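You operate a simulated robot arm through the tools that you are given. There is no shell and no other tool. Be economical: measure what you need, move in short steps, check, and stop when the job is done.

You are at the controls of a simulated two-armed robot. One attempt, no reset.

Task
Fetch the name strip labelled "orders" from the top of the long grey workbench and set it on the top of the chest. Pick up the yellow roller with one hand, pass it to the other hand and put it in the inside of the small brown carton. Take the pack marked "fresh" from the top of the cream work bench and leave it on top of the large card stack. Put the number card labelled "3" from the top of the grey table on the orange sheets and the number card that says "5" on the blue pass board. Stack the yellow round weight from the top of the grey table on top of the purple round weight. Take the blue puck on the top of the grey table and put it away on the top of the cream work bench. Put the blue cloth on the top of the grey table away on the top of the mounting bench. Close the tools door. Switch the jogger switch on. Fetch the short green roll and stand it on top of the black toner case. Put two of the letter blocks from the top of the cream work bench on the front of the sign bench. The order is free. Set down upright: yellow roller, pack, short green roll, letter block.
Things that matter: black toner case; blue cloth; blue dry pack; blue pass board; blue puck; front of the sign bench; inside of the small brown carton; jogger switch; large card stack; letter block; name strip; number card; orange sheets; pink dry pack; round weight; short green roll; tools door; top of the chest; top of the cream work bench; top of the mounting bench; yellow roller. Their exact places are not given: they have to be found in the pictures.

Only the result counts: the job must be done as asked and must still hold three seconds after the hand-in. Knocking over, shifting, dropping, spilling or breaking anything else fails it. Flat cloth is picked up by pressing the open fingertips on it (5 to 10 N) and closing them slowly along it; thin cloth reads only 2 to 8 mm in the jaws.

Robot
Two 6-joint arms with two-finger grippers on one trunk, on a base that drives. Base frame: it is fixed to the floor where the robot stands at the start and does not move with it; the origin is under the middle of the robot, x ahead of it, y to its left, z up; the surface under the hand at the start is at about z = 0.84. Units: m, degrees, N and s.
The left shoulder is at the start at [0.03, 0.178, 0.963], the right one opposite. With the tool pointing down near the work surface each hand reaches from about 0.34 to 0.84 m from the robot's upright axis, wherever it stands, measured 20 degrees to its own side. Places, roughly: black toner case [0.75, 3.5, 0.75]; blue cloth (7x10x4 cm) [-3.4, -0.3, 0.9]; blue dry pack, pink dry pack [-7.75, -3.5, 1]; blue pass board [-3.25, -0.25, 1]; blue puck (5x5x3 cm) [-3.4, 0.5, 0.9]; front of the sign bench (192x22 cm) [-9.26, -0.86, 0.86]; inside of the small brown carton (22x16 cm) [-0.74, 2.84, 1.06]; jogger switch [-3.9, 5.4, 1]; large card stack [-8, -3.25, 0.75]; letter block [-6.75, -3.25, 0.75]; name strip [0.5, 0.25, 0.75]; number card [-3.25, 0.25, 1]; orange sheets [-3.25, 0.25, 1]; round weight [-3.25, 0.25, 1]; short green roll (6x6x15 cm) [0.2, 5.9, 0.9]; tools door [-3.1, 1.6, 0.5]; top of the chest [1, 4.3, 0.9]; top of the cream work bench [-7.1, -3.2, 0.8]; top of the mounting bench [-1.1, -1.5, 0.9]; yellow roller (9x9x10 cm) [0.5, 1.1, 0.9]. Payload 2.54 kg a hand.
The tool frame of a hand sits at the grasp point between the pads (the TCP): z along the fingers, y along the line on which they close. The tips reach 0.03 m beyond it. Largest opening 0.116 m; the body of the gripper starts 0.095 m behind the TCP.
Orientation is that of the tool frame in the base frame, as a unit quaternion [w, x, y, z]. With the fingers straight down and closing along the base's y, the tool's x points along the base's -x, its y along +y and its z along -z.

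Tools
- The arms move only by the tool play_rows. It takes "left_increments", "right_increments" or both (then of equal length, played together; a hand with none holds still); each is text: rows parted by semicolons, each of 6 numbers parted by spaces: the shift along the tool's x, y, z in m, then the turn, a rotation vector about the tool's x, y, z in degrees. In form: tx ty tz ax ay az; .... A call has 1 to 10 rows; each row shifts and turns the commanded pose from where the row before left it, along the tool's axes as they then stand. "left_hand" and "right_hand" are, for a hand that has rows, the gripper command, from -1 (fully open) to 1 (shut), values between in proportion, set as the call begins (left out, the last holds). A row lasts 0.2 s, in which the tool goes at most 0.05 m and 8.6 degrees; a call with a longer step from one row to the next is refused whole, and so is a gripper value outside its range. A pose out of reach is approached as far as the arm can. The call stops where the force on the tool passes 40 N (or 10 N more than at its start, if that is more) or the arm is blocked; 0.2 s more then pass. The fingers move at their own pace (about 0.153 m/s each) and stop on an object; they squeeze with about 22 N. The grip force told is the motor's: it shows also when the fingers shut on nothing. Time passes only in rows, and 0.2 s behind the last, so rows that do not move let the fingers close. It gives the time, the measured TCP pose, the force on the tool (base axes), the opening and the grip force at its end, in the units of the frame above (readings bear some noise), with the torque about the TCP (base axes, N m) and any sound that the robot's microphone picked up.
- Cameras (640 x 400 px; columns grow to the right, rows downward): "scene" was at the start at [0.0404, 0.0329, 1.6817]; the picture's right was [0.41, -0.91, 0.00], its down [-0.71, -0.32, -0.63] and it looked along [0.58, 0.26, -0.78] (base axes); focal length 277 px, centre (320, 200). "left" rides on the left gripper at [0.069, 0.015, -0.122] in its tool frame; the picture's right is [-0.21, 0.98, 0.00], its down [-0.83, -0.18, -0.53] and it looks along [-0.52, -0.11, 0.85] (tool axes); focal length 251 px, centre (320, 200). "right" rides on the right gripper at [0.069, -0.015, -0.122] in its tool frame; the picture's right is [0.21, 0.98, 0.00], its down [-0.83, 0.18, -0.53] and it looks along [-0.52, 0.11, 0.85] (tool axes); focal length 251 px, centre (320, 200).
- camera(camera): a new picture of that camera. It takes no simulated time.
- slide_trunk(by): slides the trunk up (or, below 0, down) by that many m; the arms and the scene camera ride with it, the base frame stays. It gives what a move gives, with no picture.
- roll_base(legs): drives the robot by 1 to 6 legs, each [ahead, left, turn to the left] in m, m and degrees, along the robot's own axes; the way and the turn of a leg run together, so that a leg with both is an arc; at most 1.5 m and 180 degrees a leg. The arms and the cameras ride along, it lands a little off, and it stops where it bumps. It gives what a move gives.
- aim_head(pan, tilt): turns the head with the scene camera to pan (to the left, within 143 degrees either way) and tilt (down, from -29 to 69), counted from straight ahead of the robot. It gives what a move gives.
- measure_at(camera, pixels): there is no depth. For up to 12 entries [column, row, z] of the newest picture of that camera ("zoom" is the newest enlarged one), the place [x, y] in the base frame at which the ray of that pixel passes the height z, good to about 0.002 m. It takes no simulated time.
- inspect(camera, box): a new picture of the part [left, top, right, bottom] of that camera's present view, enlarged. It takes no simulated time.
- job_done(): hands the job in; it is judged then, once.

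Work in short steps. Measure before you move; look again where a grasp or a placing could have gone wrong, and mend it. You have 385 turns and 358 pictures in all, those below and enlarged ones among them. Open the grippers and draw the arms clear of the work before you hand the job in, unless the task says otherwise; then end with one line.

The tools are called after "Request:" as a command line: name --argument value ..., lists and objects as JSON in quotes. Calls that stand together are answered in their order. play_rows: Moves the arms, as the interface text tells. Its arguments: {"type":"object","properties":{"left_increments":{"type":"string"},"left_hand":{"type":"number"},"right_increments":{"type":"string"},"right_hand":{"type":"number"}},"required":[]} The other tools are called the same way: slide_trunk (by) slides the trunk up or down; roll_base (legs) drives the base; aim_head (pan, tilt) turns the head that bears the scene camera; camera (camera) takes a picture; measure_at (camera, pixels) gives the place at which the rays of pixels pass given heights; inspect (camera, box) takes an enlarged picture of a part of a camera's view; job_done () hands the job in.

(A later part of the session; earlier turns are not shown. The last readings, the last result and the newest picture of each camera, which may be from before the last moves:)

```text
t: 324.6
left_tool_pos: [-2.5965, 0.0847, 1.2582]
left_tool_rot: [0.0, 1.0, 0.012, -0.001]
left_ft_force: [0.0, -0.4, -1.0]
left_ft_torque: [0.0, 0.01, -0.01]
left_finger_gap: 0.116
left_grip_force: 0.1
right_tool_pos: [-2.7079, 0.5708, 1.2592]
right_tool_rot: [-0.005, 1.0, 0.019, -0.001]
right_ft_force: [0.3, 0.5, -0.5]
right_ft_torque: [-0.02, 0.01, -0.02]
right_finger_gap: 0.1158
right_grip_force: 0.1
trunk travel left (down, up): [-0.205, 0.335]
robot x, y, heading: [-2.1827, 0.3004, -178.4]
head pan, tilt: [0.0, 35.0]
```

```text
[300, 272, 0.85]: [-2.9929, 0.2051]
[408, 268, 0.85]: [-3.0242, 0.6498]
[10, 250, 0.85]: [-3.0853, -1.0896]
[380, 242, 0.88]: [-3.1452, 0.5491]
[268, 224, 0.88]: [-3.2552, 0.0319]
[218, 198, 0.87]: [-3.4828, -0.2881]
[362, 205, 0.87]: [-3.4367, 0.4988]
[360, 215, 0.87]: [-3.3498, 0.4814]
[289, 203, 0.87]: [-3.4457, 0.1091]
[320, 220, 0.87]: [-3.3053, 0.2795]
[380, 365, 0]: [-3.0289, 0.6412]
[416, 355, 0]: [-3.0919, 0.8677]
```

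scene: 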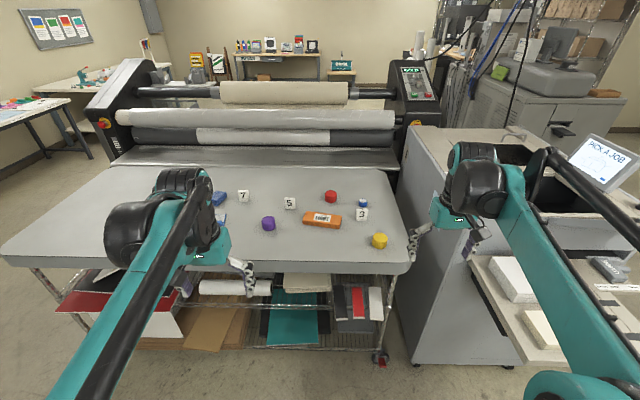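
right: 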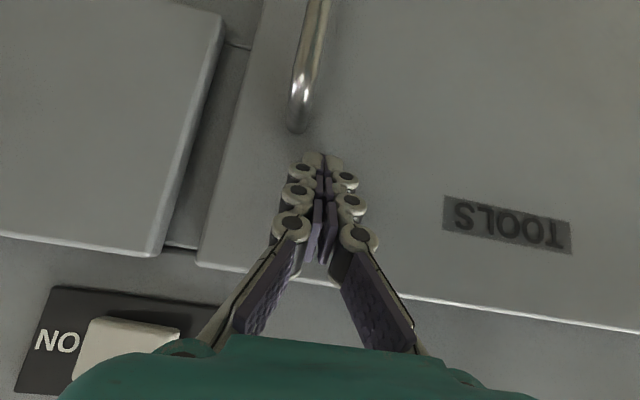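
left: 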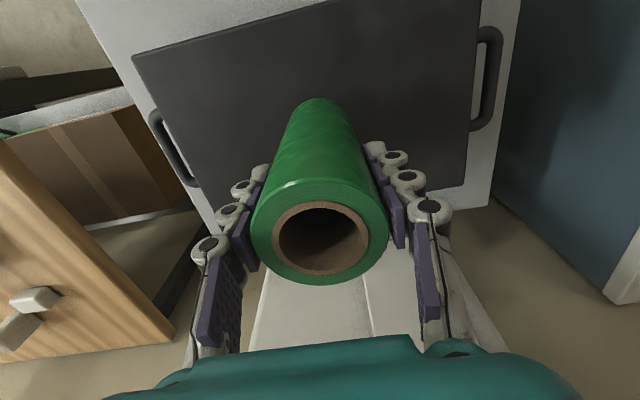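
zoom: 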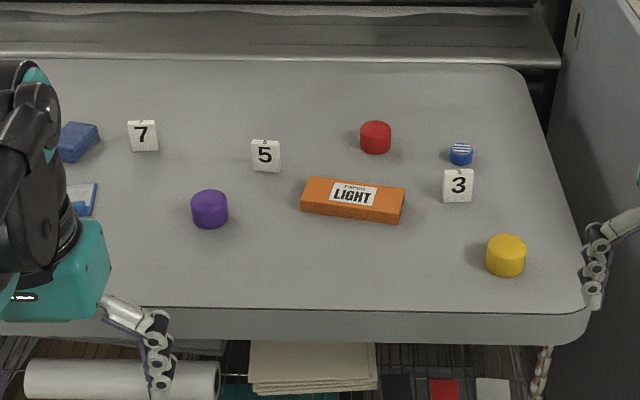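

Tasks here: 3→orange sheets, 5→blue pass board, yellow weight→purple weight, then puck and cloth. Drive closer and look down.

Request:
roll_base --legs '[[0.4, 0, -1.5]]'

Request:
play_rows --left_increments "0.0 0.045 0 0 0 0;0 0.045 0 0 0 0;0 0.045 0 0 0 0;0 0.045 0 0 0 0"

Request:
aim_head --pan 0 --tilt 50

Request:
camera --camera "scene"

Request:
camera --camera "right"

Request:
camera --camera "left"

```text
t: 327.1
left_tool_pos: [-3.0022, 0.0931, 1.2585]
left_tool_rot: [0.0, 1.0, -0.002, -0.001]
left_ft_force: [0.3, -0.2, -0.3]
left_ft_torque: [0.0, -0.02, -0.01]
left_finger_gap: 0.1161
left_grip_force: 0.0
right_tool_pos: [-3.1, 0.581, 1.2573]
right_tool_rot: [-0.005, 1.0, 0.007, 0.0]
right_ft_force: [0.1, -0.2, -0.2]
right_ft_torque: [0.01, -0.02, 0.02]
right_finger_gap: 0.116
right_grip_force: 0.0
trunk travel left (down, up): [-0.205, 0.335]
robot x, y, heading: [-2.5824, 0.2998, 179.7]
head pan, tilt: [0.0, 35.0]
```

```text
t: 328.1
left_tool_pos: [-3.0041, -0.0883, 1.2585]
left_tool_rot: [0.0, 1.0, -0.002, -0.001]
left_ft_force: [-0.2, 0.4, 0.2]
left_ft_torque: [0.01, 0.0, 0.05]
left_finger_gap: 0.116
left_grip_force: 0.1
right_tool_pos: [-3.1021, 0.5797, 1.2574]
right_tool_rot: [-0.005, 1.0, 0.006, 0.0]
right_ft_force: [0.1, -0.2, 0.4]
right_ft_torque: [0.03, -0.02, 0.02]
right_finger_gap: 0.1158
right_grip_force: 0.0
trunk travel left (down, up): [-0.205, 0.335]
robot x, y, heading: [-2.5836, 0.301, 179.6]
head pan, tilt: [0.0, 35.0]
```

```text
t: 328.9
left_tool_pos: [-3.0037, -0.0865, 1.2596]
left_tool_rot: [0.0, 1.0, -0.002, -0.001]
left_ft_force: [-0.4, 0.0, 0.1]
left_ft_torque: [0.01, -0.03, -0.02]
left_finger_gap: 0.1159
left_grip_force: 0.0
right_tool_pos: [-3.1, 0.5813, 1.259]
right_tool_rot: [-0.005, 1.0, 0.007, -0.001]
right_ft_force: [-0.6, -0.5, -0.2]
right_ft_torque: [0.01, 0.0, -0.01]
right_finger_gap: 0.1156
right_grip_force: 0.2
trunk travel left (down, up): [-0.205, 0.335]
robot x, y, heading: [-2.5842, 0.2939, 179.8]
head pan, tilt: [0.0, 50.0]
```

```text
224 pictures are left
```

scene: 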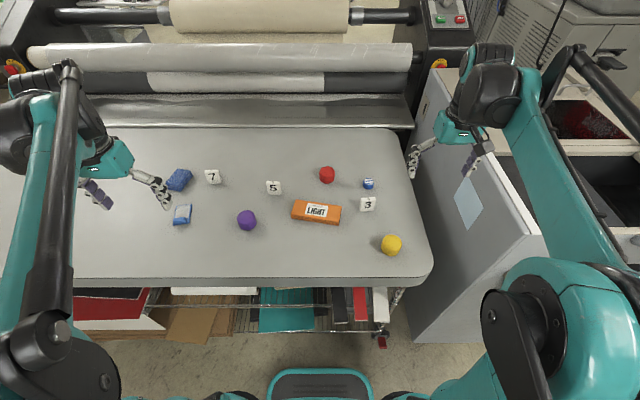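

```text
223 pictures are left
```

right: 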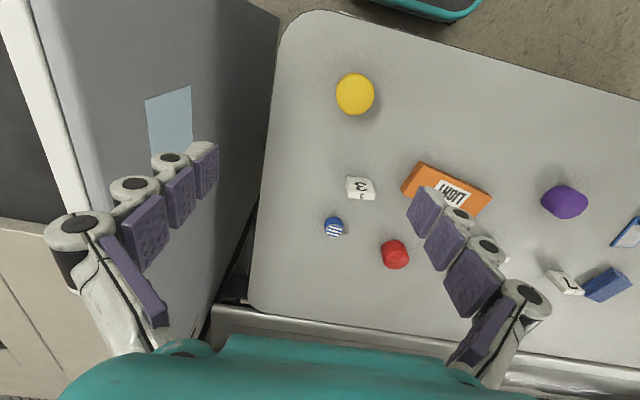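

```text
222 pictures are left
```

left: 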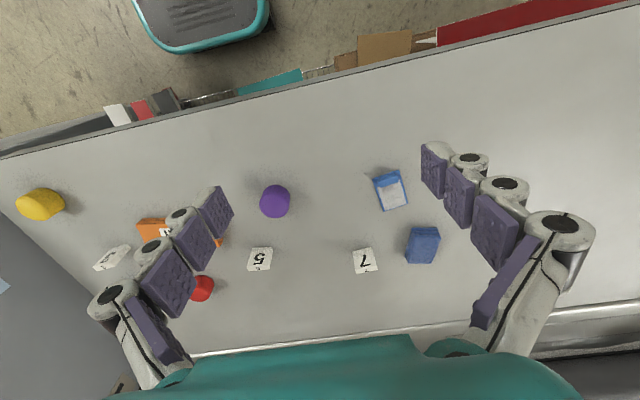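

Request:
inspect --camera "scene" --box '[250, 155, 420, 265]'

Request:
inspect --camera "scene" --box '[150, 155, 290, 245]'

Request:
inspect --camera "right" --box '[300, 60, 520, 280]'

```text
3.64 times, centred on (335, 210) of scene
```

zoom: 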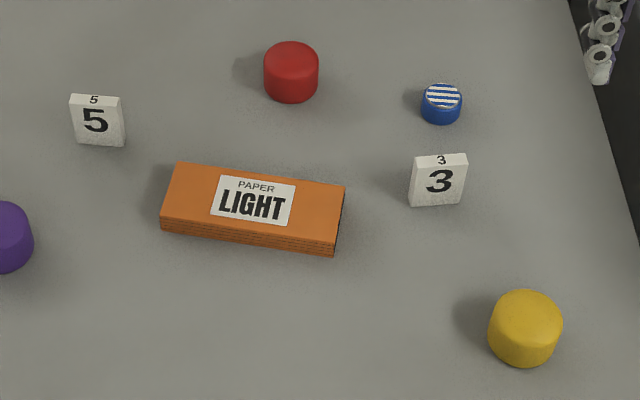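

```text
4.44 times, centred on (220, 200) of scene
```

zoom: 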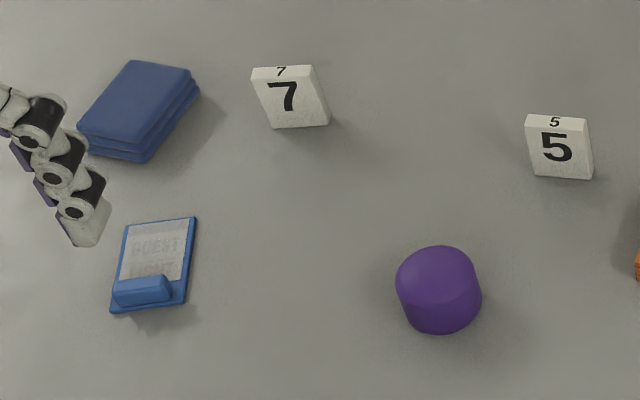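

```text
1.82 times, centred on (410, 170) of right
```

zoom: 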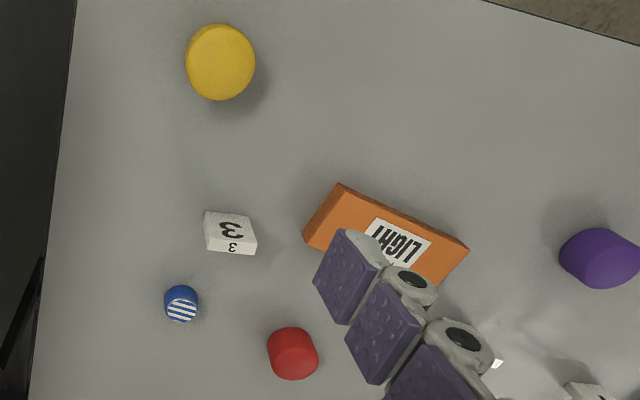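

Request:
measure_at --camera "right" --pixels '[[347.9, 175.5, 0.82], [347.9, 175.5, 0.86], [347.9, 175.5, 0.9], [372.6, 179.3, 0.82], [372.6, 179.3, 0.86], [372.6, 179.3, 0.9]]'

Request:
measure_at --camera "scene" --pixels '[[374.3, 210.8, 0.82], [374.3, 210.8, 0.86], [374.3, 210.8, 0.9], [360.3, 211.9, 0.82], [360.3, 211.9, 0.86], [360.3, 211.9, 0.9]]'

```text
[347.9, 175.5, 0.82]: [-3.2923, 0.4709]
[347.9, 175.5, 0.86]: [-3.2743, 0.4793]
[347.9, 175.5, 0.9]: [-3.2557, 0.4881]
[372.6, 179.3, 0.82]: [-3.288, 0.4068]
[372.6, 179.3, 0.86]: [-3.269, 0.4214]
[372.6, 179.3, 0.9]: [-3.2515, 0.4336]
```

```text
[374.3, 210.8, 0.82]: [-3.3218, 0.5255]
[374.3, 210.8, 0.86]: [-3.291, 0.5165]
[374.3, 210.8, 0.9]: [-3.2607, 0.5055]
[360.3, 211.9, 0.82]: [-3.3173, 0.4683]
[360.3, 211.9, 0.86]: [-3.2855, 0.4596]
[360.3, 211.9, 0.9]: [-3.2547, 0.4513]
```

Table top appears to be z≈0.92. Locate the yellow and purple weights at top height ≈0.955.

Request:
measure_at --camera "scene" --pixels '[[391.3, 238.8, 0.94], [391.3, 238.8, 0.96], [246.5, 214, 0.96], [246.5, 229, 0.92]]'

Request:
measure_at --camera "right" --pixels '[[355, 94, 0.94], [355, 94, 0.96], [355, 115, 0.92], [565, 203, 0.95]]'

Request:
measure_at --camera "left" --pixels '[[276, 202, 0.94], [276, 202, 0.96], [42, 203, 0.94]]'

```text
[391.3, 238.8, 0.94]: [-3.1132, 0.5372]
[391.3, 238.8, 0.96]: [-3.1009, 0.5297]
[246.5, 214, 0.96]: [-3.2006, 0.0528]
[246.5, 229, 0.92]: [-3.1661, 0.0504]
```

```text
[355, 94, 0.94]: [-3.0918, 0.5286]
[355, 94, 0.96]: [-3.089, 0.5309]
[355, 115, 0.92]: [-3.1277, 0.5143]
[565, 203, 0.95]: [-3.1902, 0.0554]
```

```text
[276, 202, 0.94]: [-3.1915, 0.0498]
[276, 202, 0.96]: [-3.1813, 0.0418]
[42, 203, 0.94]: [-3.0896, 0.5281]
```

Yellow ≈(−3.095,0.530), purple ≈(−3.19,0.052). Right hand over the yellow weight, down to z 1.09, and look.

Request:
play_rows --right_increments "0.004 0.025 0.04 0 0 0;0 0.025 0.04 0 0 0;0 0 0.045 0 0 0;0 0 0.045 0 0 0;0 0 0 0 0 0"

Request:
camera --camera "right"

Request:
inspect --camera "scene" --box '[330, 160, 450, 280]'

```text
t: 330.1
left_tool_pos: [-3.0023, -0.0879, 1.2589]
left_tool_rot: [0.0, 1.0, -0.002, -0.001]
left_ft_force: [-0.8, 0.2, 0.1]
left_ft_torque: [0.01, 0.01, -0.01]
left_finger_gap: 0.1161
left_grip_force: 0.0
right_tool_pos: [-3.0949, 0.5331, 1.0873]
right_tool_rot: [-0.005, 1.0, 0.007, -0.001]
right_ft_force: [1.0, -0.5, 0.5]
right_ft_torque: [0.03, 0.01, 0.0]
right_finger_gap: 0.116
right_grip_force: 0.1
trunk travel left (down, up): [-0.205, 0.335]
robot x, y, heading: [-2.586, 0.3056, 179.7]
head pan, tilt: [0.0, 50.0]
```

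```text
218 pictures are left
```

right: 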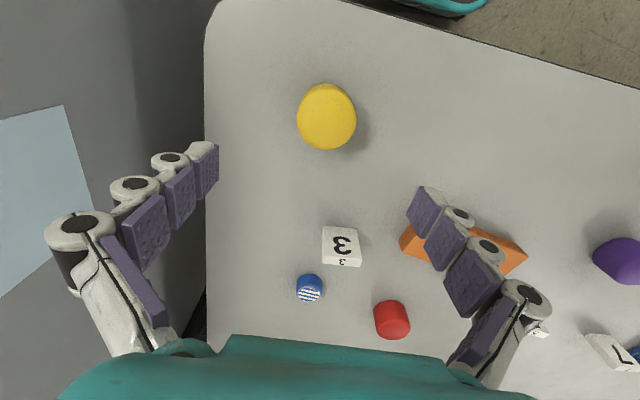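

```text
3.33 times, centred on (390, 220) of scene
```

zoom: 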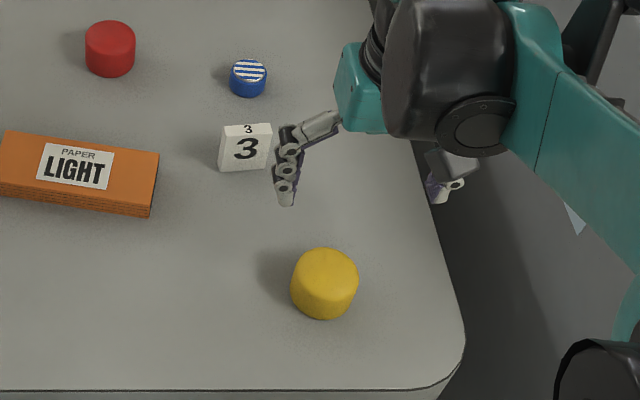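

Request:
measure_at --camera "right" --pixels '[[326, 115, 0.93], [326, 115, 0.95], [297, 113, 0.95], [356, 118, 0.95], [326, 149, 0.92], [328, 84, 0.95]]'

```text
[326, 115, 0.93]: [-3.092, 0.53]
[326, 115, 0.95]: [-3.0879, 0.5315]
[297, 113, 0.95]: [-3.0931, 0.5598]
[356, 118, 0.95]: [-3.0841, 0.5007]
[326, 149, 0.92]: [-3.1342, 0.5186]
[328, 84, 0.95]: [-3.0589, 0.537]
```

Diameter ≈0.06, centred. Lower to TCP 0.965.

Request:
play_rows --right_increments "0.004 0.002 0.04 0 0 0;0 0 0.04 0 0 0;0 0 0.03 0 0 0;0 0 0.012 0 0 0;0 0 0 0 0 0"

Request:
camera --camera "right"

Request:
inspect --camera "scene" --box '[350, 190, 450, 270]'

```text
t: 331.3
left_tool_pos: [-3.003, -0.0888, 1.2593]
left_tool_rot: [0.0, 1.0, -0.002, -0.001]
left_ft_force: [-0.4, -0.1, 1.3]
left_ft_torque: [0.02, -0.03, -0.01]
left_finger_gap: 0.116
left_grip_force: 0.1
right_tool_pos: [-3.0913, 0.5319, 0.9658]
right_tool_rot: [-0.005, 1.0, 0.007, -0.002]
right_ft_force: [-0.1, 1.1, -0.2]
right_ft_torque: [0.02, 0.02, -0.05]
right_finger_gap: 0.1162
right_grip_force: 0.0
trunk travel left (down, up): [-0.205, 0.335]
robot x, y, heading: [-2.5863, 0.2991, 179.8]
head pan, tilt: [0.0, 50.0]
```

```text
216 pictures are left
```

right: 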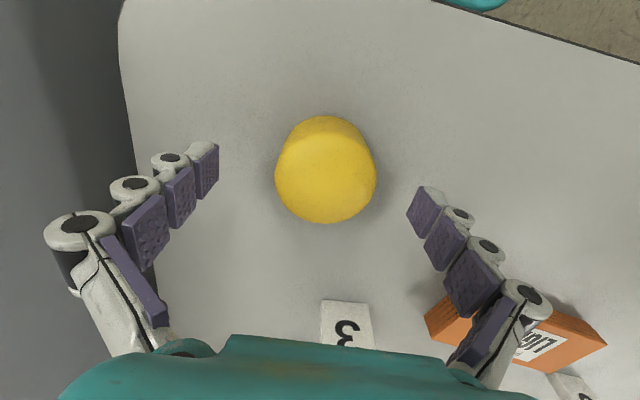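

```text
5.00 times, centred on (400, 230) of scene
```

zoom: 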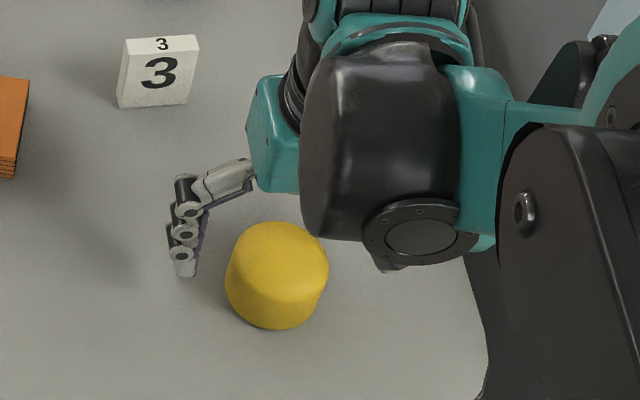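

Aligned. Lower another 12 mm carefully and close.

Request:
play_rows --right_increments "0 0 0.006 0 0 0;0 0 0.006 0 0 0;0 0 0 0 0 0"

Request:
play_rows --right_increments "0 0 0 0 0 0;0 0 0 0 0 0;0 0 0 0 0 0" --right_hand 1

Request:
camera --camera "right"

```text
t: 332.1
left_tool_pos: [-3.0028, -0.0868, 1.2605]
left_tool_rot: [0.0, 1.0, -0.002, -0.002]
left_ft_force: [-0.3, 0.0, 0.1]
left_ft_torque: [0.01, 0.0, 0.01]
left_finger_gap: 0.1159
left_grip_force: 0.0
right_tool_pos: [-3.0918, 0.5326, 0.9542]
right_tool_rot: [-0.005, 1.0, 0.006, -0.002]
right_ft_force: [0.2, 0.3, -0.1]
right_ft_torque: [-0.01, -0.02, 0.01]
right_finger_gap: 0.1161
right_grip_force: 0.0
trunk travel left (down, up): [-0.205, 0.335]
robot x, y, heading: [-2.5818, 0.2997, 180.0]
head pan, tilt: [0.0, 50.0]
```

```text
t: 332.9
left_tool_pos: [-3.0031, -0.0886, 1.2585]
left_tool_rot: [0.0, 1.0, -0.002, -0.001]
left_ft_force: [-0.1, 0.7, 0.3]
left_ft_torque: [0.01, 0.01, -0.03]
left_finger_gap: 0.1161
left_grip_force: 0.1
right_tool_pos: [-3.0911, 0.5315, 0.9537]
right_tool_rot: [-0.004, 1.0, 0.007, -0.001]
right_ft_force: [-2.6, -8.2, 12.2]
right_ft_torque: [-0.66, 0.01, -0.11]
right_finger_gap: 0.059
right_grip_force: 22.1
trunk travel left (down, up): [-0.205, 0.335]
robot x, y, heading: [-2.5839, 0.2993, 179.7]
head pan, tilt: [0.0, 50.0]
```

```text
214 pictures are left
```

right: 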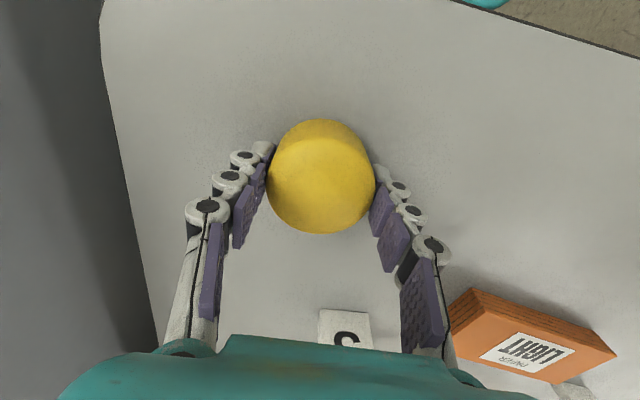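

Gripped (59 mm). Lift 0.12 m.

Request:
play_rows --right_increments "0 0 -0.02 0 0 0;0 0 -0.03 0 0 0;0 0 -0.04 0 0 0;0 0 -0.04 0 0 0;0 0 0 0 0 0"

Request:
camera --camera "right"

Request:
inspect --camera "scene" --box '[330, 150, 450, 270]'

```text
t: 334.1
left_tool_pos: [-3.0043, -0.0867, 1.2598]
left_tool_rot: [0.001, 1.0, -0.002, -0.001]
left_ft_force: [-0.3, 0.3, 0.0]
left_ft_torque: [-0.02, 0.0, -0.02]
left_finger_gap: 0.1158
left_grip_force: 0.1
right_tool_pos: [-3.0931, 0.5304, 1.0842]
right_tool_rot: [-0.005, 1.0, 0.007, 0.0]
right_ft_force: [-0.5, 0.2, -3.6]
right_ft_torque: [-0.02, 0.0, -0.04]
right_finger_gap: 0.0591
right_grip_force: 21.8
trunk travel left (down, up): [-0.205, 0.335]
robot x, y, heading: [-2.581, 0.2983, 179.9]
head pan, tilt: [0.0, 50.0]
```

```text
213 pictures are left
```

right: 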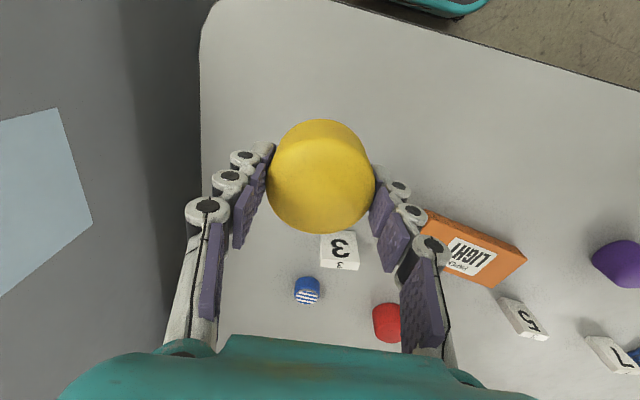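

```text
3.33 times, centred on (390, 210) of scene
```

zoom: 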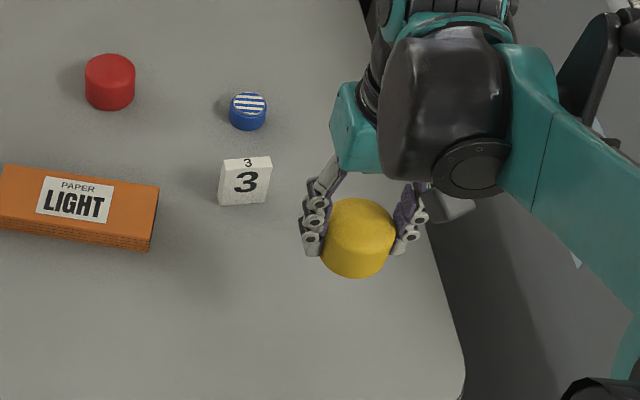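

Held. Slide the base 0.3 m left (−y) so the right hand works on the purple weight.

Request:
measure_at --camera "right" --pixels '[[322, 183, 1.09], [268, 178, 1.09], [375, 180, 1.09], [321, 233, 1.09]]'

Request:
roll_base --legs '[[0, 0.33, 0]]'

Request:
camera --camera "right"

Request:
camera --camera "scene"

```text
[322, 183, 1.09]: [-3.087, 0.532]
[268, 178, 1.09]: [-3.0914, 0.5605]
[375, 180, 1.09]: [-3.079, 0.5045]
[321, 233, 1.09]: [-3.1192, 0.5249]
```

```text
t: 336.2
left_tool_pos: [-3.0032, -0.4176, 1.2599]
left_tool_rot: [-0.001, 1.0, -0.001, -0.001]
left_ft_force: [-0.2, -0.6, 0.4]
left_ft_torque: [0.0, 0.03, -0.03]
left_finger_gap: 0.116
left_grip_force: 0.1
right_tool_pos: [-3.0921, 0.2002, 1.084]
right_tool_rot: [-0.006, 1.0, 0.007, -0.001]
right_ft_force: [-0.8, -1.0, -3.8]
right_ft_torque: [0.02, 0.01, 0.02]
right_finger_gap: 0.0588
right_grip_force: 21.5
trunk travel left (down, up): [-0.205, 0.335]
robot x, y, heading: [-2.5837, -0.031, 179.6]
head pan, tilt: [0.0, 50.0]
```

```text
211 pictures are left
```

right: 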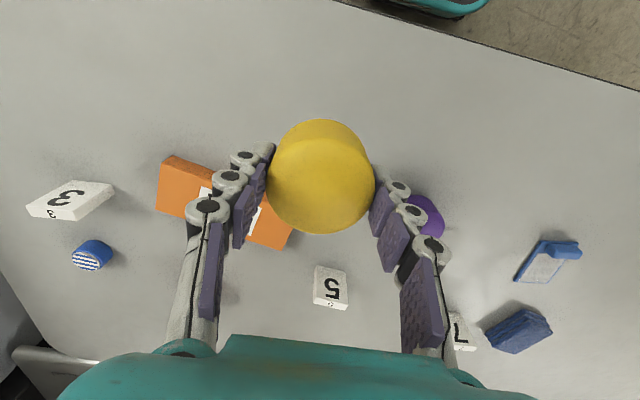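

```text
210 pictures are left
```

scene: 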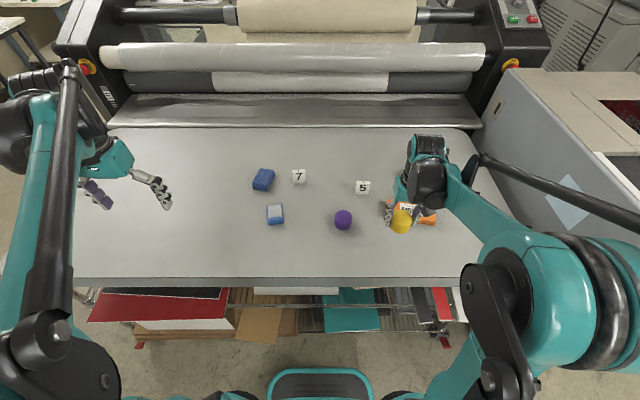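

Request:
inspect --camera "scene" --box '[240, 155, 420, 245]'

Request:
camera --camera "left"

```text
3.56 times, centred on (330, 200) of scene
```

zoom: 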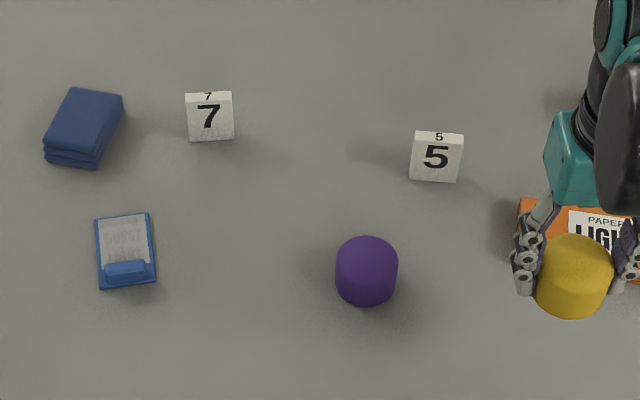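

```text
208 pictures are left
```

left: 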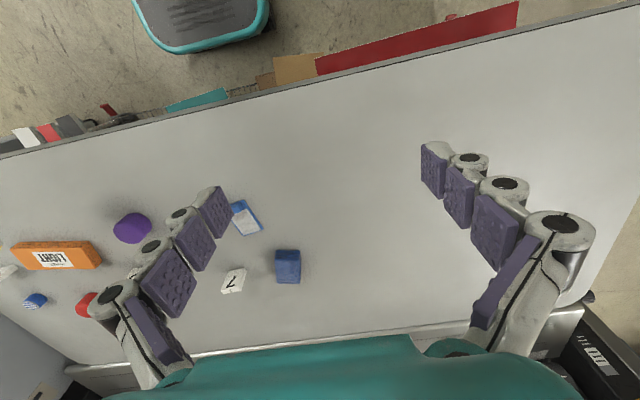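

Request:
measure_at --camera "zoom" --pixels '[[367, 254, 0.94], [367, 254, 0.96], [367, 304, 0.91], [367, 304, 0.93], [336, 262, 0.95], [398, 262, 0.95]]'

Request:
measure_at --camera "left" --pixels '[[132, 228, 0.94], [132, 228, 0.96], [130, 213, 0.91]]'

```text
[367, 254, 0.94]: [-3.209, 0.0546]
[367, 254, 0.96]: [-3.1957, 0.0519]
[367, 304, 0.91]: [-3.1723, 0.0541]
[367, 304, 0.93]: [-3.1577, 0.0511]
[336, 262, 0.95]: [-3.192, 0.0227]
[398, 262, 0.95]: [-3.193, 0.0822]
```

```text
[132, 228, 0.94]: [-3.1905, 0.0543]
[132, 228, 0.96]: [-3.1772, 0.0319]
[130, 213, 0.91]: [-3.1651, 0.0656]
```

Purple centre ≈(−3.195,0.053). Move the yellow weight over it.

Request:
play_rows --right_increments "-0.027 0.0368 0 0 0 0;-0.027 0.0368 0 0 0 0;-0.027 0.0368 0 0 0 0;-0.027 0.0368 0 0 0 0;0 0 0.04 0 0 0;0 0 0.02 0 0 0;0 0 0 0 0 0"

Request:
camera --camera "right"

Request:
inspect --camera "scene" --box '[290, 160, 410, 240]'

```text
t: 337.9
left_tool_pos: [-3.0045, -0.418, 1.2599]
left_tool_rot: [0.001, 1.0, -0.001, -0.001]
left_ft_force: [0.6, -0.7, 0.2]
left_ft_torque: [-0.02, 0.03, 0.02]
left_finger_gap: 0.1161
left_grip_force: 0.1
right_tool_pos: [-3.1994, 0.0532, 1.0233]
right_tool_rot: [-0.005, 1.0, 0.007, -0.001]
right_ft_force: [0.4, -0.1, -3.4]
right_ft_torque: [0.01, -0.01, -0.02]
right_finger_gap: 0.059
right_grip_force: 21.9
trunk travel left (down, up): [-0.205, 0.335]
robot x, y, heading: [-2.5858, -0.031, 180.1]
head pan, tilt: [0.0, 50.0]
```

```text
207 pictures are left
```

right: 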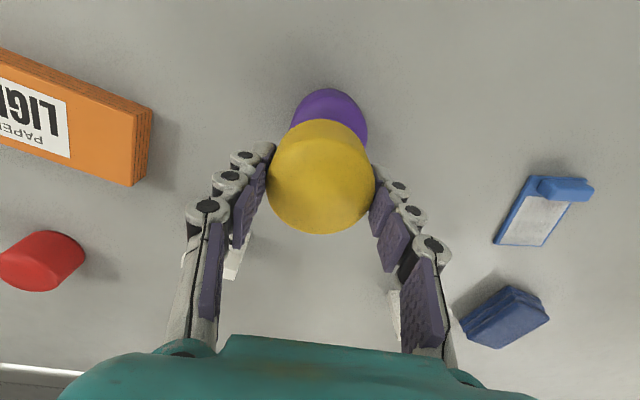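

```text
5.00 times, centred on (350, 200) of scene
```

zoom: 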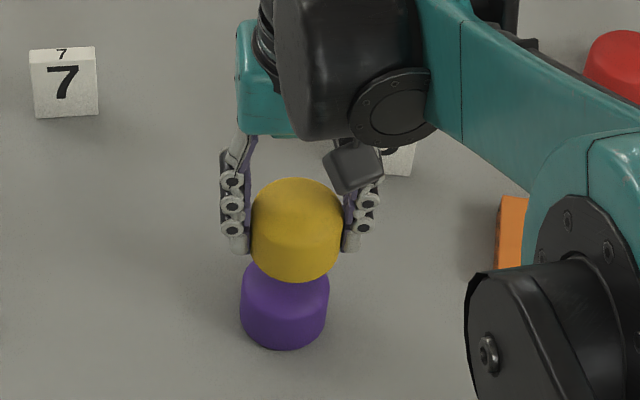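

Aligned. Lower gently until contact.

Request:
play_rows --right_increments "0 0 0.01 0 0 0;0 0 0.007 0 0 0;0 0 0 0 0 0"

Request:
play_rows --right_increments "0 0 0.003 0 0 0;0 0 0.003 0 0 0;0 0 0 0 0 0"

Request:
inspect --camera "scene" --box '[310, 180, 390, 240]'

```text
t: 338.6
left_tool_pos: [-3.0035, -0.418, 1.2588]
left_tool_rot: [0.0, 1.0, -0.001, -0.001]
left_ft_force: [0.8, 0.0, 0.3]
left_ft_torque: [-0.01, -0.01, 0.0]
left_finger_gap: 0.1161
left_grip_force: 0.0
right_tool_pos: [-3.1984, 0.054, 1.0057]
right_tool_rot: [-0.005, 1.0, 0.007, -0.001]
right_ft_force: [0.1, 0.7, -3.7]
right_ft_torque: [-0.02, 0.03, -0.03]
right_finger_gap: 0.0589
right_grip_force: 22.0
trunk travel left (down, up): [-0.205, 0.335]
robot x, y, heading: [-2.5837, -0.0306, 180.3]
head pan, tilt: [0.0, 50.0]
```

```text
t: 339.4
left_tool_pos: [-3.0028, -0.4166, 1.2598]
left_tool_rot: [0.0, 1.0, -0.001, -0.001]
left_ft_force: [0.1, -0.1, 0.6]
left_ft_torque: [0.02, 0.02, -0.01]
left_finger_gap: 0.116
left_grip_force: 0.0
right_tool_pos: [-3.1987, 0.0535, 1.0006]
right_tool_rot: [-0.006, 1.0, 0.008, -0.002]
right_ft_force: [-8.3, 0.5, 19.6]
right_ft_torque: [-0.31, 0.12, -0.03]
right_finger_gap: 0.0591
right_grip_force: 22.4
trunk travel left (down, up): [-0.205, 0.335]
robot x, y, heading: [-2.584, -0.027, 179.7]
head pan, tilt: [0.0, 50.0]
```

```text
6.67 times, centred on (350, 210) of scene
```

zoom: 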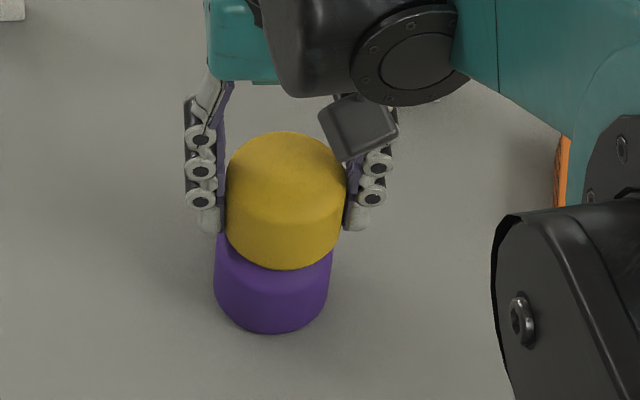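

Contact. Ease off 1 mm, release slowly with a moderate opening, rise.

Request:
play_rows --right_increments "0 0 -0.0015 0 0 0;0 0 0 0 0 0"

Request:
play_rows --right_increments "0 0 0 0 0 0;0 0 0 0 0 0" --right_hand -0.3

Request:
camera --camera "right"

Request:
inspect --camera "scene" --box '[310, 180, 390, 240]'

```text
t: 340.1
left_tool_pos: [-3.0043, -0.4186, 1.2601]
left_tool_rot: [0.001, 1.0, -0.001, -0.001]
left_ft_force: [0.5, -0.4, -1.2]
left_ft_torque: [0.02, 0.0, 0.01]
left_finger_gap: 0.1162
left_grip_force: 0.0
right_tool_pos: [-3.1984, 0.0535, 1.0009]
right_tool_rot: [-0.006, 1.0, 0.007, 0.001]
right_ft_force: [-3.1, 0.9, 3.0]
right_ft_torque: [-0.05, 0.14, -0.06]
right_finger_gap: 0.0589
right_grip_force: 22.1
trunk travel left (down, up): [-0.205, 0.335]
robot x, y, heading: [-2.5842, -0.0293, 179.8]
head pan, tilt: [0.0, 50.0]
```

```text
t: 340.6
left_tool_pos: [-3.0046, -0.4187, 1.2608]
left_tool_rot: [0.001, 1.0, -0.001, -0.002]
left_ft_force: [-0.1, -0.2, -0.3]
left_ft_torque: [0.01, 0.01, -0.02]
left_finger_gap: 0.116
left_grip_force: 0.0
right_tool_pos: [-3.1991, 0.0523, 1.0016]
right_tool_rot: [-0.005, 1.0, 0.006, -0.001]
right_ft_force: [-0.2, 0.7, 0.1]
right_ft_torque: [-0.02, 0.02, 0.02]
right_finger_gap: 0.0754
right_grip_force: 0.2
trunk travel left (down, up): [-0.205, 0.335]
robot x, y, heading: [-2.5847, -0.0285, 180.0]
head pan, tilt: [0.0, 50.0]
```

```text
204 pictures are left
```

right: 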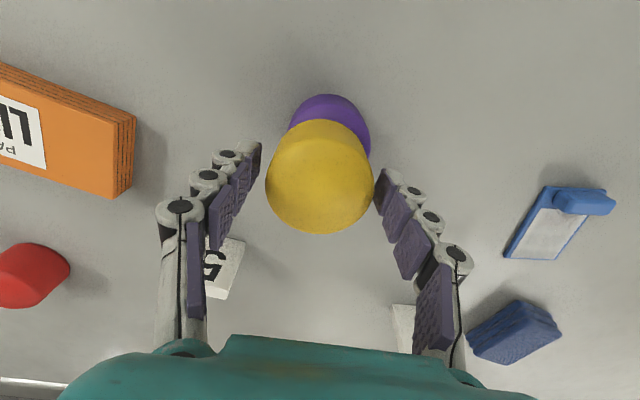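

```text
6.67 times, centred on (350, 210) of scene
```

zoom: 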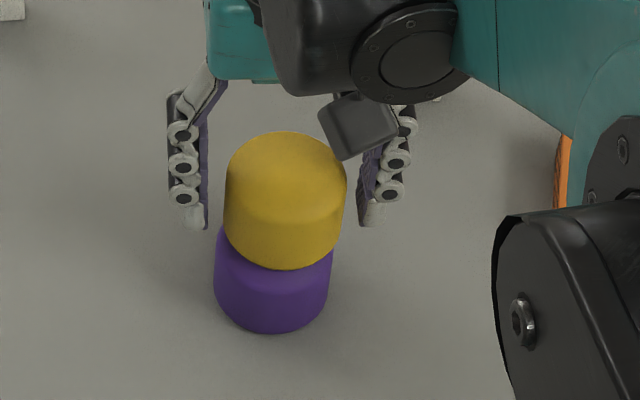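

The stack stands. Rise and locate card 5 and the pass board.

Request:
play_rows --right_increments "0 0 -0.03 0 0 0;0 0 -0.045 0 0 0;0 0 -0.045 0 0 0;0 0 -0.03 0 0 0;0.04 0 0 0 0 0;0.04 0 0 0 0 0;0 0 0 0 0 0"

Request:
inspect --camera "scene" --box '[240, 155, 420, 245]'

Request:
camera --camera "right"

```text
t: 342.2
left_tool_pos: [-3.0046, -0.4179, 1.259]
left_tool_rot: [0.0, 1.0, -0.001, 0.0]
left_ft_force: [-0.4, -0.5, -0.3]
left_ft_torque: [0.01, 0.0, -0.02]
left_finger_gap: 0.1161
left_grip_force: 0.0
right_tool_pos: [-3.1194, 0.0523, 1.1512]
right_tool_rot: [-0.005, 1.0, 0.006, 0.0]
right_ft_force: [-0.1, -0.6, 0.6]
right_ft_torque: [-0.01, -0.02, -0.02]
right_finger_gap: 0.0755
right_grip_force: 0.1
trunk travel left (down, up): [-0.205, 0.335]
robot x, y, heading: [-2.5854, -0.0301, 179.7]
head pan, tilt: [0.0, 50.0]
```

```text
3.56 times, centred on (330, 200) of scene
```

zoom: 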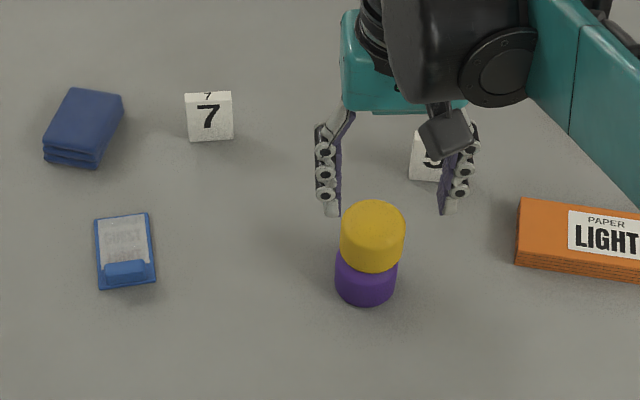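

```text
201 pictures are left
```

right: 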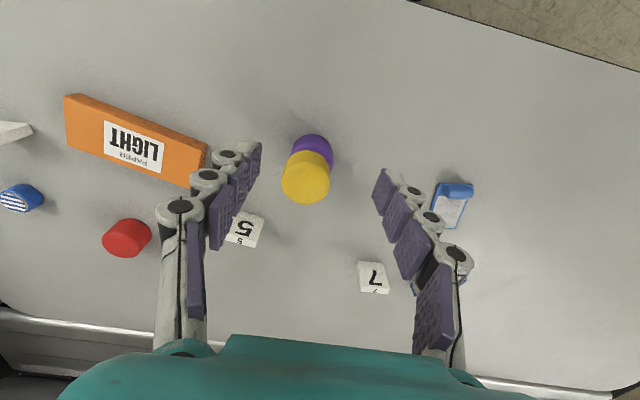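

Request:
measure_at --camera "scene" --pixels '[[354.7, 194.4, 0.915], [368.8, 195.2, 0.915], [357, 182, 0.97], [370, 183, 0.97], [272.5, 228, 0.93], [267, 206, 0.93], [282, 205, 0.93], [289.5, 225, 0.93]]'

Request:
inspect --camera "right" --box '[200, 120, 500, 310]'

```text
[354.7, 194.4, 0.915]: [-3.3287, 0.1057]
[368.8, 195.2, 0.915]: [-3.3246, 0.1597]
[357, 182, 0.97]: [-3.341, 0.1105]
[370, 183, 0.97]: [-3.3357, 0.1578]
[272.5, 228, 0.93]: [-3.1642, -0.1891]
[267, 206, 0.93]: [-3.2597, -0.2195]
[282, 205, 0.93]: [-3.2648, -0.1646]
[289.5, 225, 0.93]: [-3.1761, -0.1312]
```

```text
2.11 times, centred on (350, 215) of right
```

zoom: 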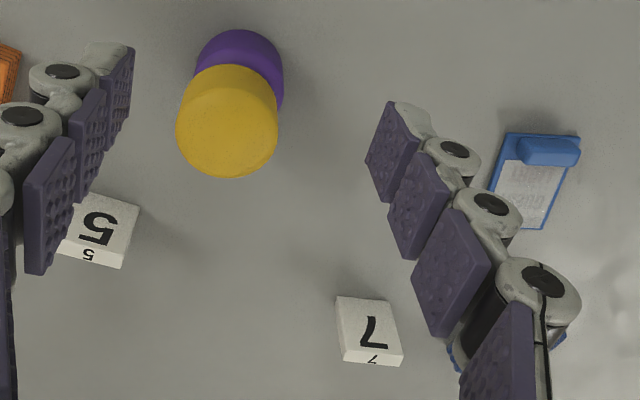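

Card 5 ≈(−3.334,0.133), width ≈0.054 along y. Move above it.

Request:
play_rows --right_increments "-0.043 -0.0162 0 0 0 0;-0.043 -0.0162 0 0 0 0;-0.043 -0.0162 0 0 0 0;-0.043 -0.0162 0 0 0 0;-0.043 -0.0162 0 0 0 0;0 0 0.04 0 0 0;0 0 0.03 0 0 0;0 0 0 0 0 0" --right_hand -0.55

Request:
camera --camera "right"

Request:
inspect --camera "scene" --box '[310, 130, 430, 230]'

```text
t: 344.1
left_tool_pos: [-3.0039, -0.418, 1.2596]
left_tool_rot: [0.0, 1.0, -0.001, -0.001]
left_ft_force: [0.3, 1.7, -0.4]
left_ft_torque: [0.03, 0.03, 0.03]
left_finger_gap: 0.1162
left_grip_force: 0.1
right_tool_pos: [-3.3348, 0.1299, 1.0827]
right_tool_rot: [-0.006, 1.0, 0.006, -0.001]
right_ft_force: [0.5, 0.6, 0.2]
right_ft_torque: [0.02, 0.0, -0.03]
right_finger_gap: 0.0899
right_grip_force: 0.0
trunk travel left (down, up): [-0.205, 0.335]
robot x, y, heading: [-2.5852, -0.0324, 180.0]
head pan, tilt: [0.0, 50.0]
```

```text
199 pictures are left
```

right: 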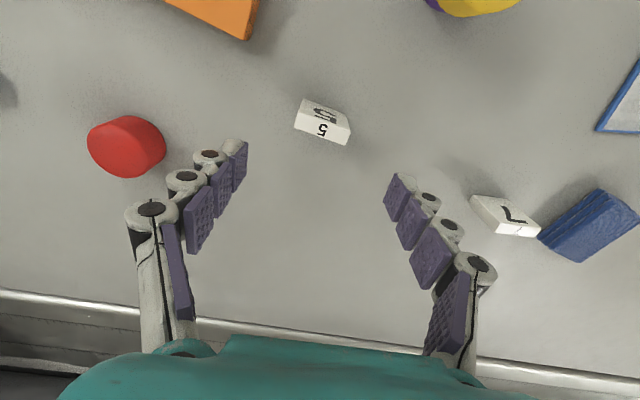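

```text
4.00 times, centred on (370, 180) of scene
```

zoom: 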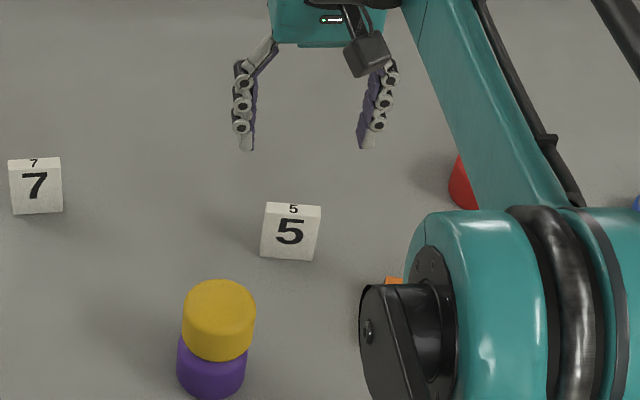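

Request:
inspect --camera "right" --box '[270, 80, 380, 160]'

```text
5.00 times, centred on (325, 120) of right
```

zoom: 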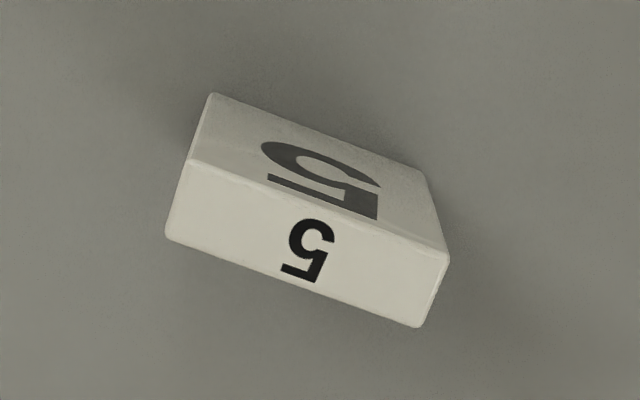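

Request:
measure_at --camera "zoom" --pixels '[[190, 160, 0.965], [166, 237, 0.965], [418, 327, 0.965], [449, 258, 0.965], [212, 94, 0.915], [424, 170, 0.915], [190, 160, 0.975], [449, 258, 0.975]]'

```text
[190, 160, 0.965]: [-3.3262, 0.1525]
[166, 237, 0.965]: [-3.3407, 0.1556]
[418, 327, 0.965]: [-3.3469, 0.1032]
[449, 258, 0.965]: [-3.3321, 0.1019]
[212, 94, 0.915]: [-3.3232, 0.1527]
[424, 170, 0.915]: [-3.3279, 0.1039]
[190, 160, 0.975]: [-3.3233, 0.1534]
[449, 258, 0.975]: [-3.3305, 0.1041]
```

Card 5 centred at (−3.3365,0.128), yaw −6.6°. Turn to match, lower to TCP 0.957 and grip.

Request:
play_rows --right_increments "-0.0015 0.002 0 0 0 6.6;0 0 0.04 0 0 0;0 0 0.04 0 0 0;0 0 0.03 0 0 0;0 0 0.015 0 0 0;0 0 0 0 0 0"

Request:
camera --camera "right"

Request:
play_rows --right_increments "0 0 0 0 0 0;0 0 0 0 0 0;0 0 0 0 0 0" --right_hand 1

Request:
camera --camera "right"

```text
t: 345.4
left_tool_pos: [-3.0036, -0.4174, 1.2589]
left_tool_rot: [0.001, 1.0, -0.001, -0.001]
left_ft_force: [0.1, -0.7, 0.3]
left_ft_torque: [0.0, 0.0, 0.01]
left_finger_gap: 0.1159
left_grip_force: 0.1
right_tool_pos: [-3.3366, 0.1287, 0.9565]
right_tool_rot: [-0.005, 0.999, -0.051, 0.0]
right_ft_force: [-0.5, 0.7, 0.7]
right_ft_torque: [-0.02, 0.04, 0.01]
right_finger_gap: 0.0898
right_grip_force: 0.0
trunk travel left (down, up): [-0.205, 0.335]
robot x, y, heading: [-2.5823, -0.0279, 180.0]
head pan, tilt: [0.0, 50.0]
```

```text
196 pictures are left
```

right: 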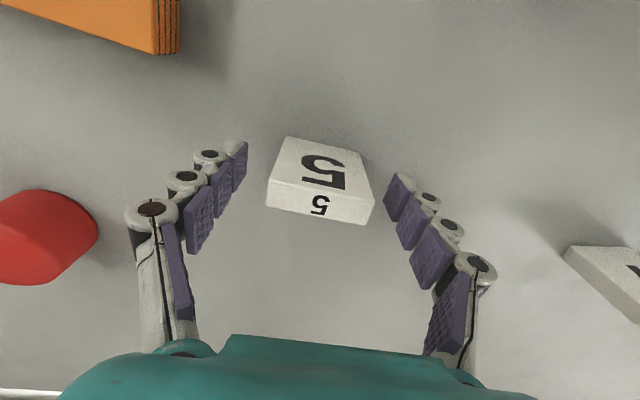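

```text
t: 346.2
left_tool_pos: [-3.0046, -0.4178, 1.2598]
left_tool_rot: [0.0, 1.0, 0.0, 0.0]
left_ft_force: [0.8, 0.6, 0.2]
left_ft_torque: [-0.05, 0.0, 0.02]
left_finger_gap: 0.1161
left_grip_force: 0.0
right_tool_pos: [-3.3363, 0.1289, 0.9572]
right_tool_rot: [-0.005, 0.999, -0.051, 0.0]
right_ft_force: [0.1, -0.1, 0.2]
right_ft_torque: [-0.03, 0.0, 0.0]
right_finger_gap: 0.0489
right_grip_force: 22.3
trunk travel left (down, up): [-0.205, 0.335]
robot x, y, heading: [-2.5842, -0.0304, 179.8]
head pan, tilt: [0.0, 50.0]
```

```text
195 pictures are left
```

right: 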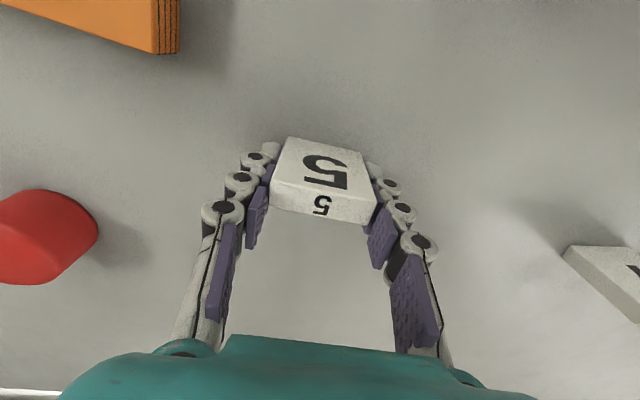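

Gripped (49 mm). Lift and carry toward the pass board, stopping near it to look.

Request:
play_rows --right_increments "0 0 -0.04 0 0 0;0 0 -0.045 0 0 0;0 0 -0.045 0 0 0;0.0201 0.042 0 0 0 0;0.0201 0.042 0 0 0 0;0.0201 0.042 0 0 0 0;0.0201 0.042 0 0 0 0;0.0201 0.042 0 0 0 0;0.0201 0.042 0 0 0 0;0.0201 0.042 0 0 0 0"

Request:
camera --camera "right"

Request:
inspect --camera "scene" --box '[230, 140, 350, 250]'

```text
t: 348.4
left_tool_pos: [-3.0032, -0.4199, 1.259]
left_tool_rot: [-0.001, 1.0, -0.001, -0.001]
left_ft_force: [0.6, 0.2, 0.1]
left_ft_torque: [0.02, 0.03, -0.01]
left_finger_gap: 0.1159
left_grip_force: 0.1
right_tool_pos: [-3.2256, -0.1796, 1.0852]
right_tool_rot: [-0.005, 0.999, -0.052, -0.001]
right_ft_force: [-0.3, -0.2, -0.6]
right_ft_torque: [0.05, 0.02, 0.0]
right_finger_gap: 0.0489
right_grip_force: 21.9
trunk travel left (down, up): [-0.205, 0.335]
robot x, y, heading: [-2.5825, -0.0279, 179.6]
head pan, tilt: [0.0, 50.0]
```

```text
194 pictures are left
```

right: 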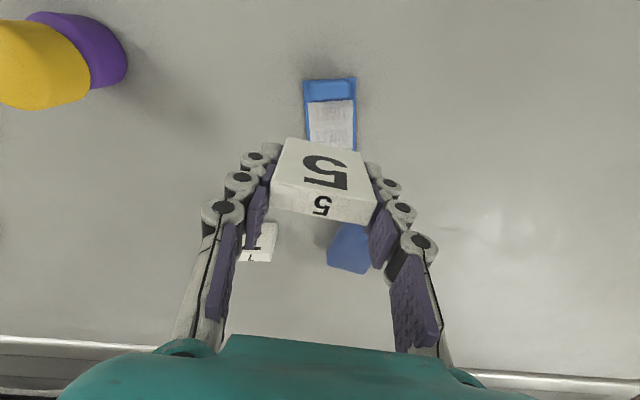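

```text
3.64 times, centred on (290, 195) of scene
```

zoom: 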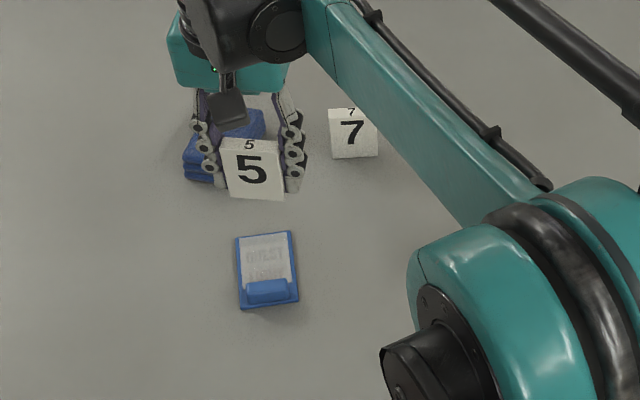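

Request:
measure_at --camera "zoom" --pixels '[[236, 238, 0.92], [291, 231, 0.92], [299, 303, 0.917], [240, 309, 0.917], [247, 290, 0.925], [290, 284, 0.925]]'

Request:
measure_at --camera "right" --pixels '[[303, 83, 0.92], [356, 78, 0.92], [308, 103, 0.92], [354, 99, 0.92], [357, 148, 0.92], [310, 143, 0.92]]'

```text
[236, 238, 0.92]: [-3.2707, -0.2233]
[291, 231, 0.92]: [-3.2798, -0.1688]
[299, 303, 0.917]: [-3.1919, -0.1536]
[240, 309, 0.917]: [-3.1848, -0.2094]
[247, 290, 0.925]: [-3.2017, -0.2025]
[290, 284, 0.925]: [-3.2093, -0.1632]
```

```text
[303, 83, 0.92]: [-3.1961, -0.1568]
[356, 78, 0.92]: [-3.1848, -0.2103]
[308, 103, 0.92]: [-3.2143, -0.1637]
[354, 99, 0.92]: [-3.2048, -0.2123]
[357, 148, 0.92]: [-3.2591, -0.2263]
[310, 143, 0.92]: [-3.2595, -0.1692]
```

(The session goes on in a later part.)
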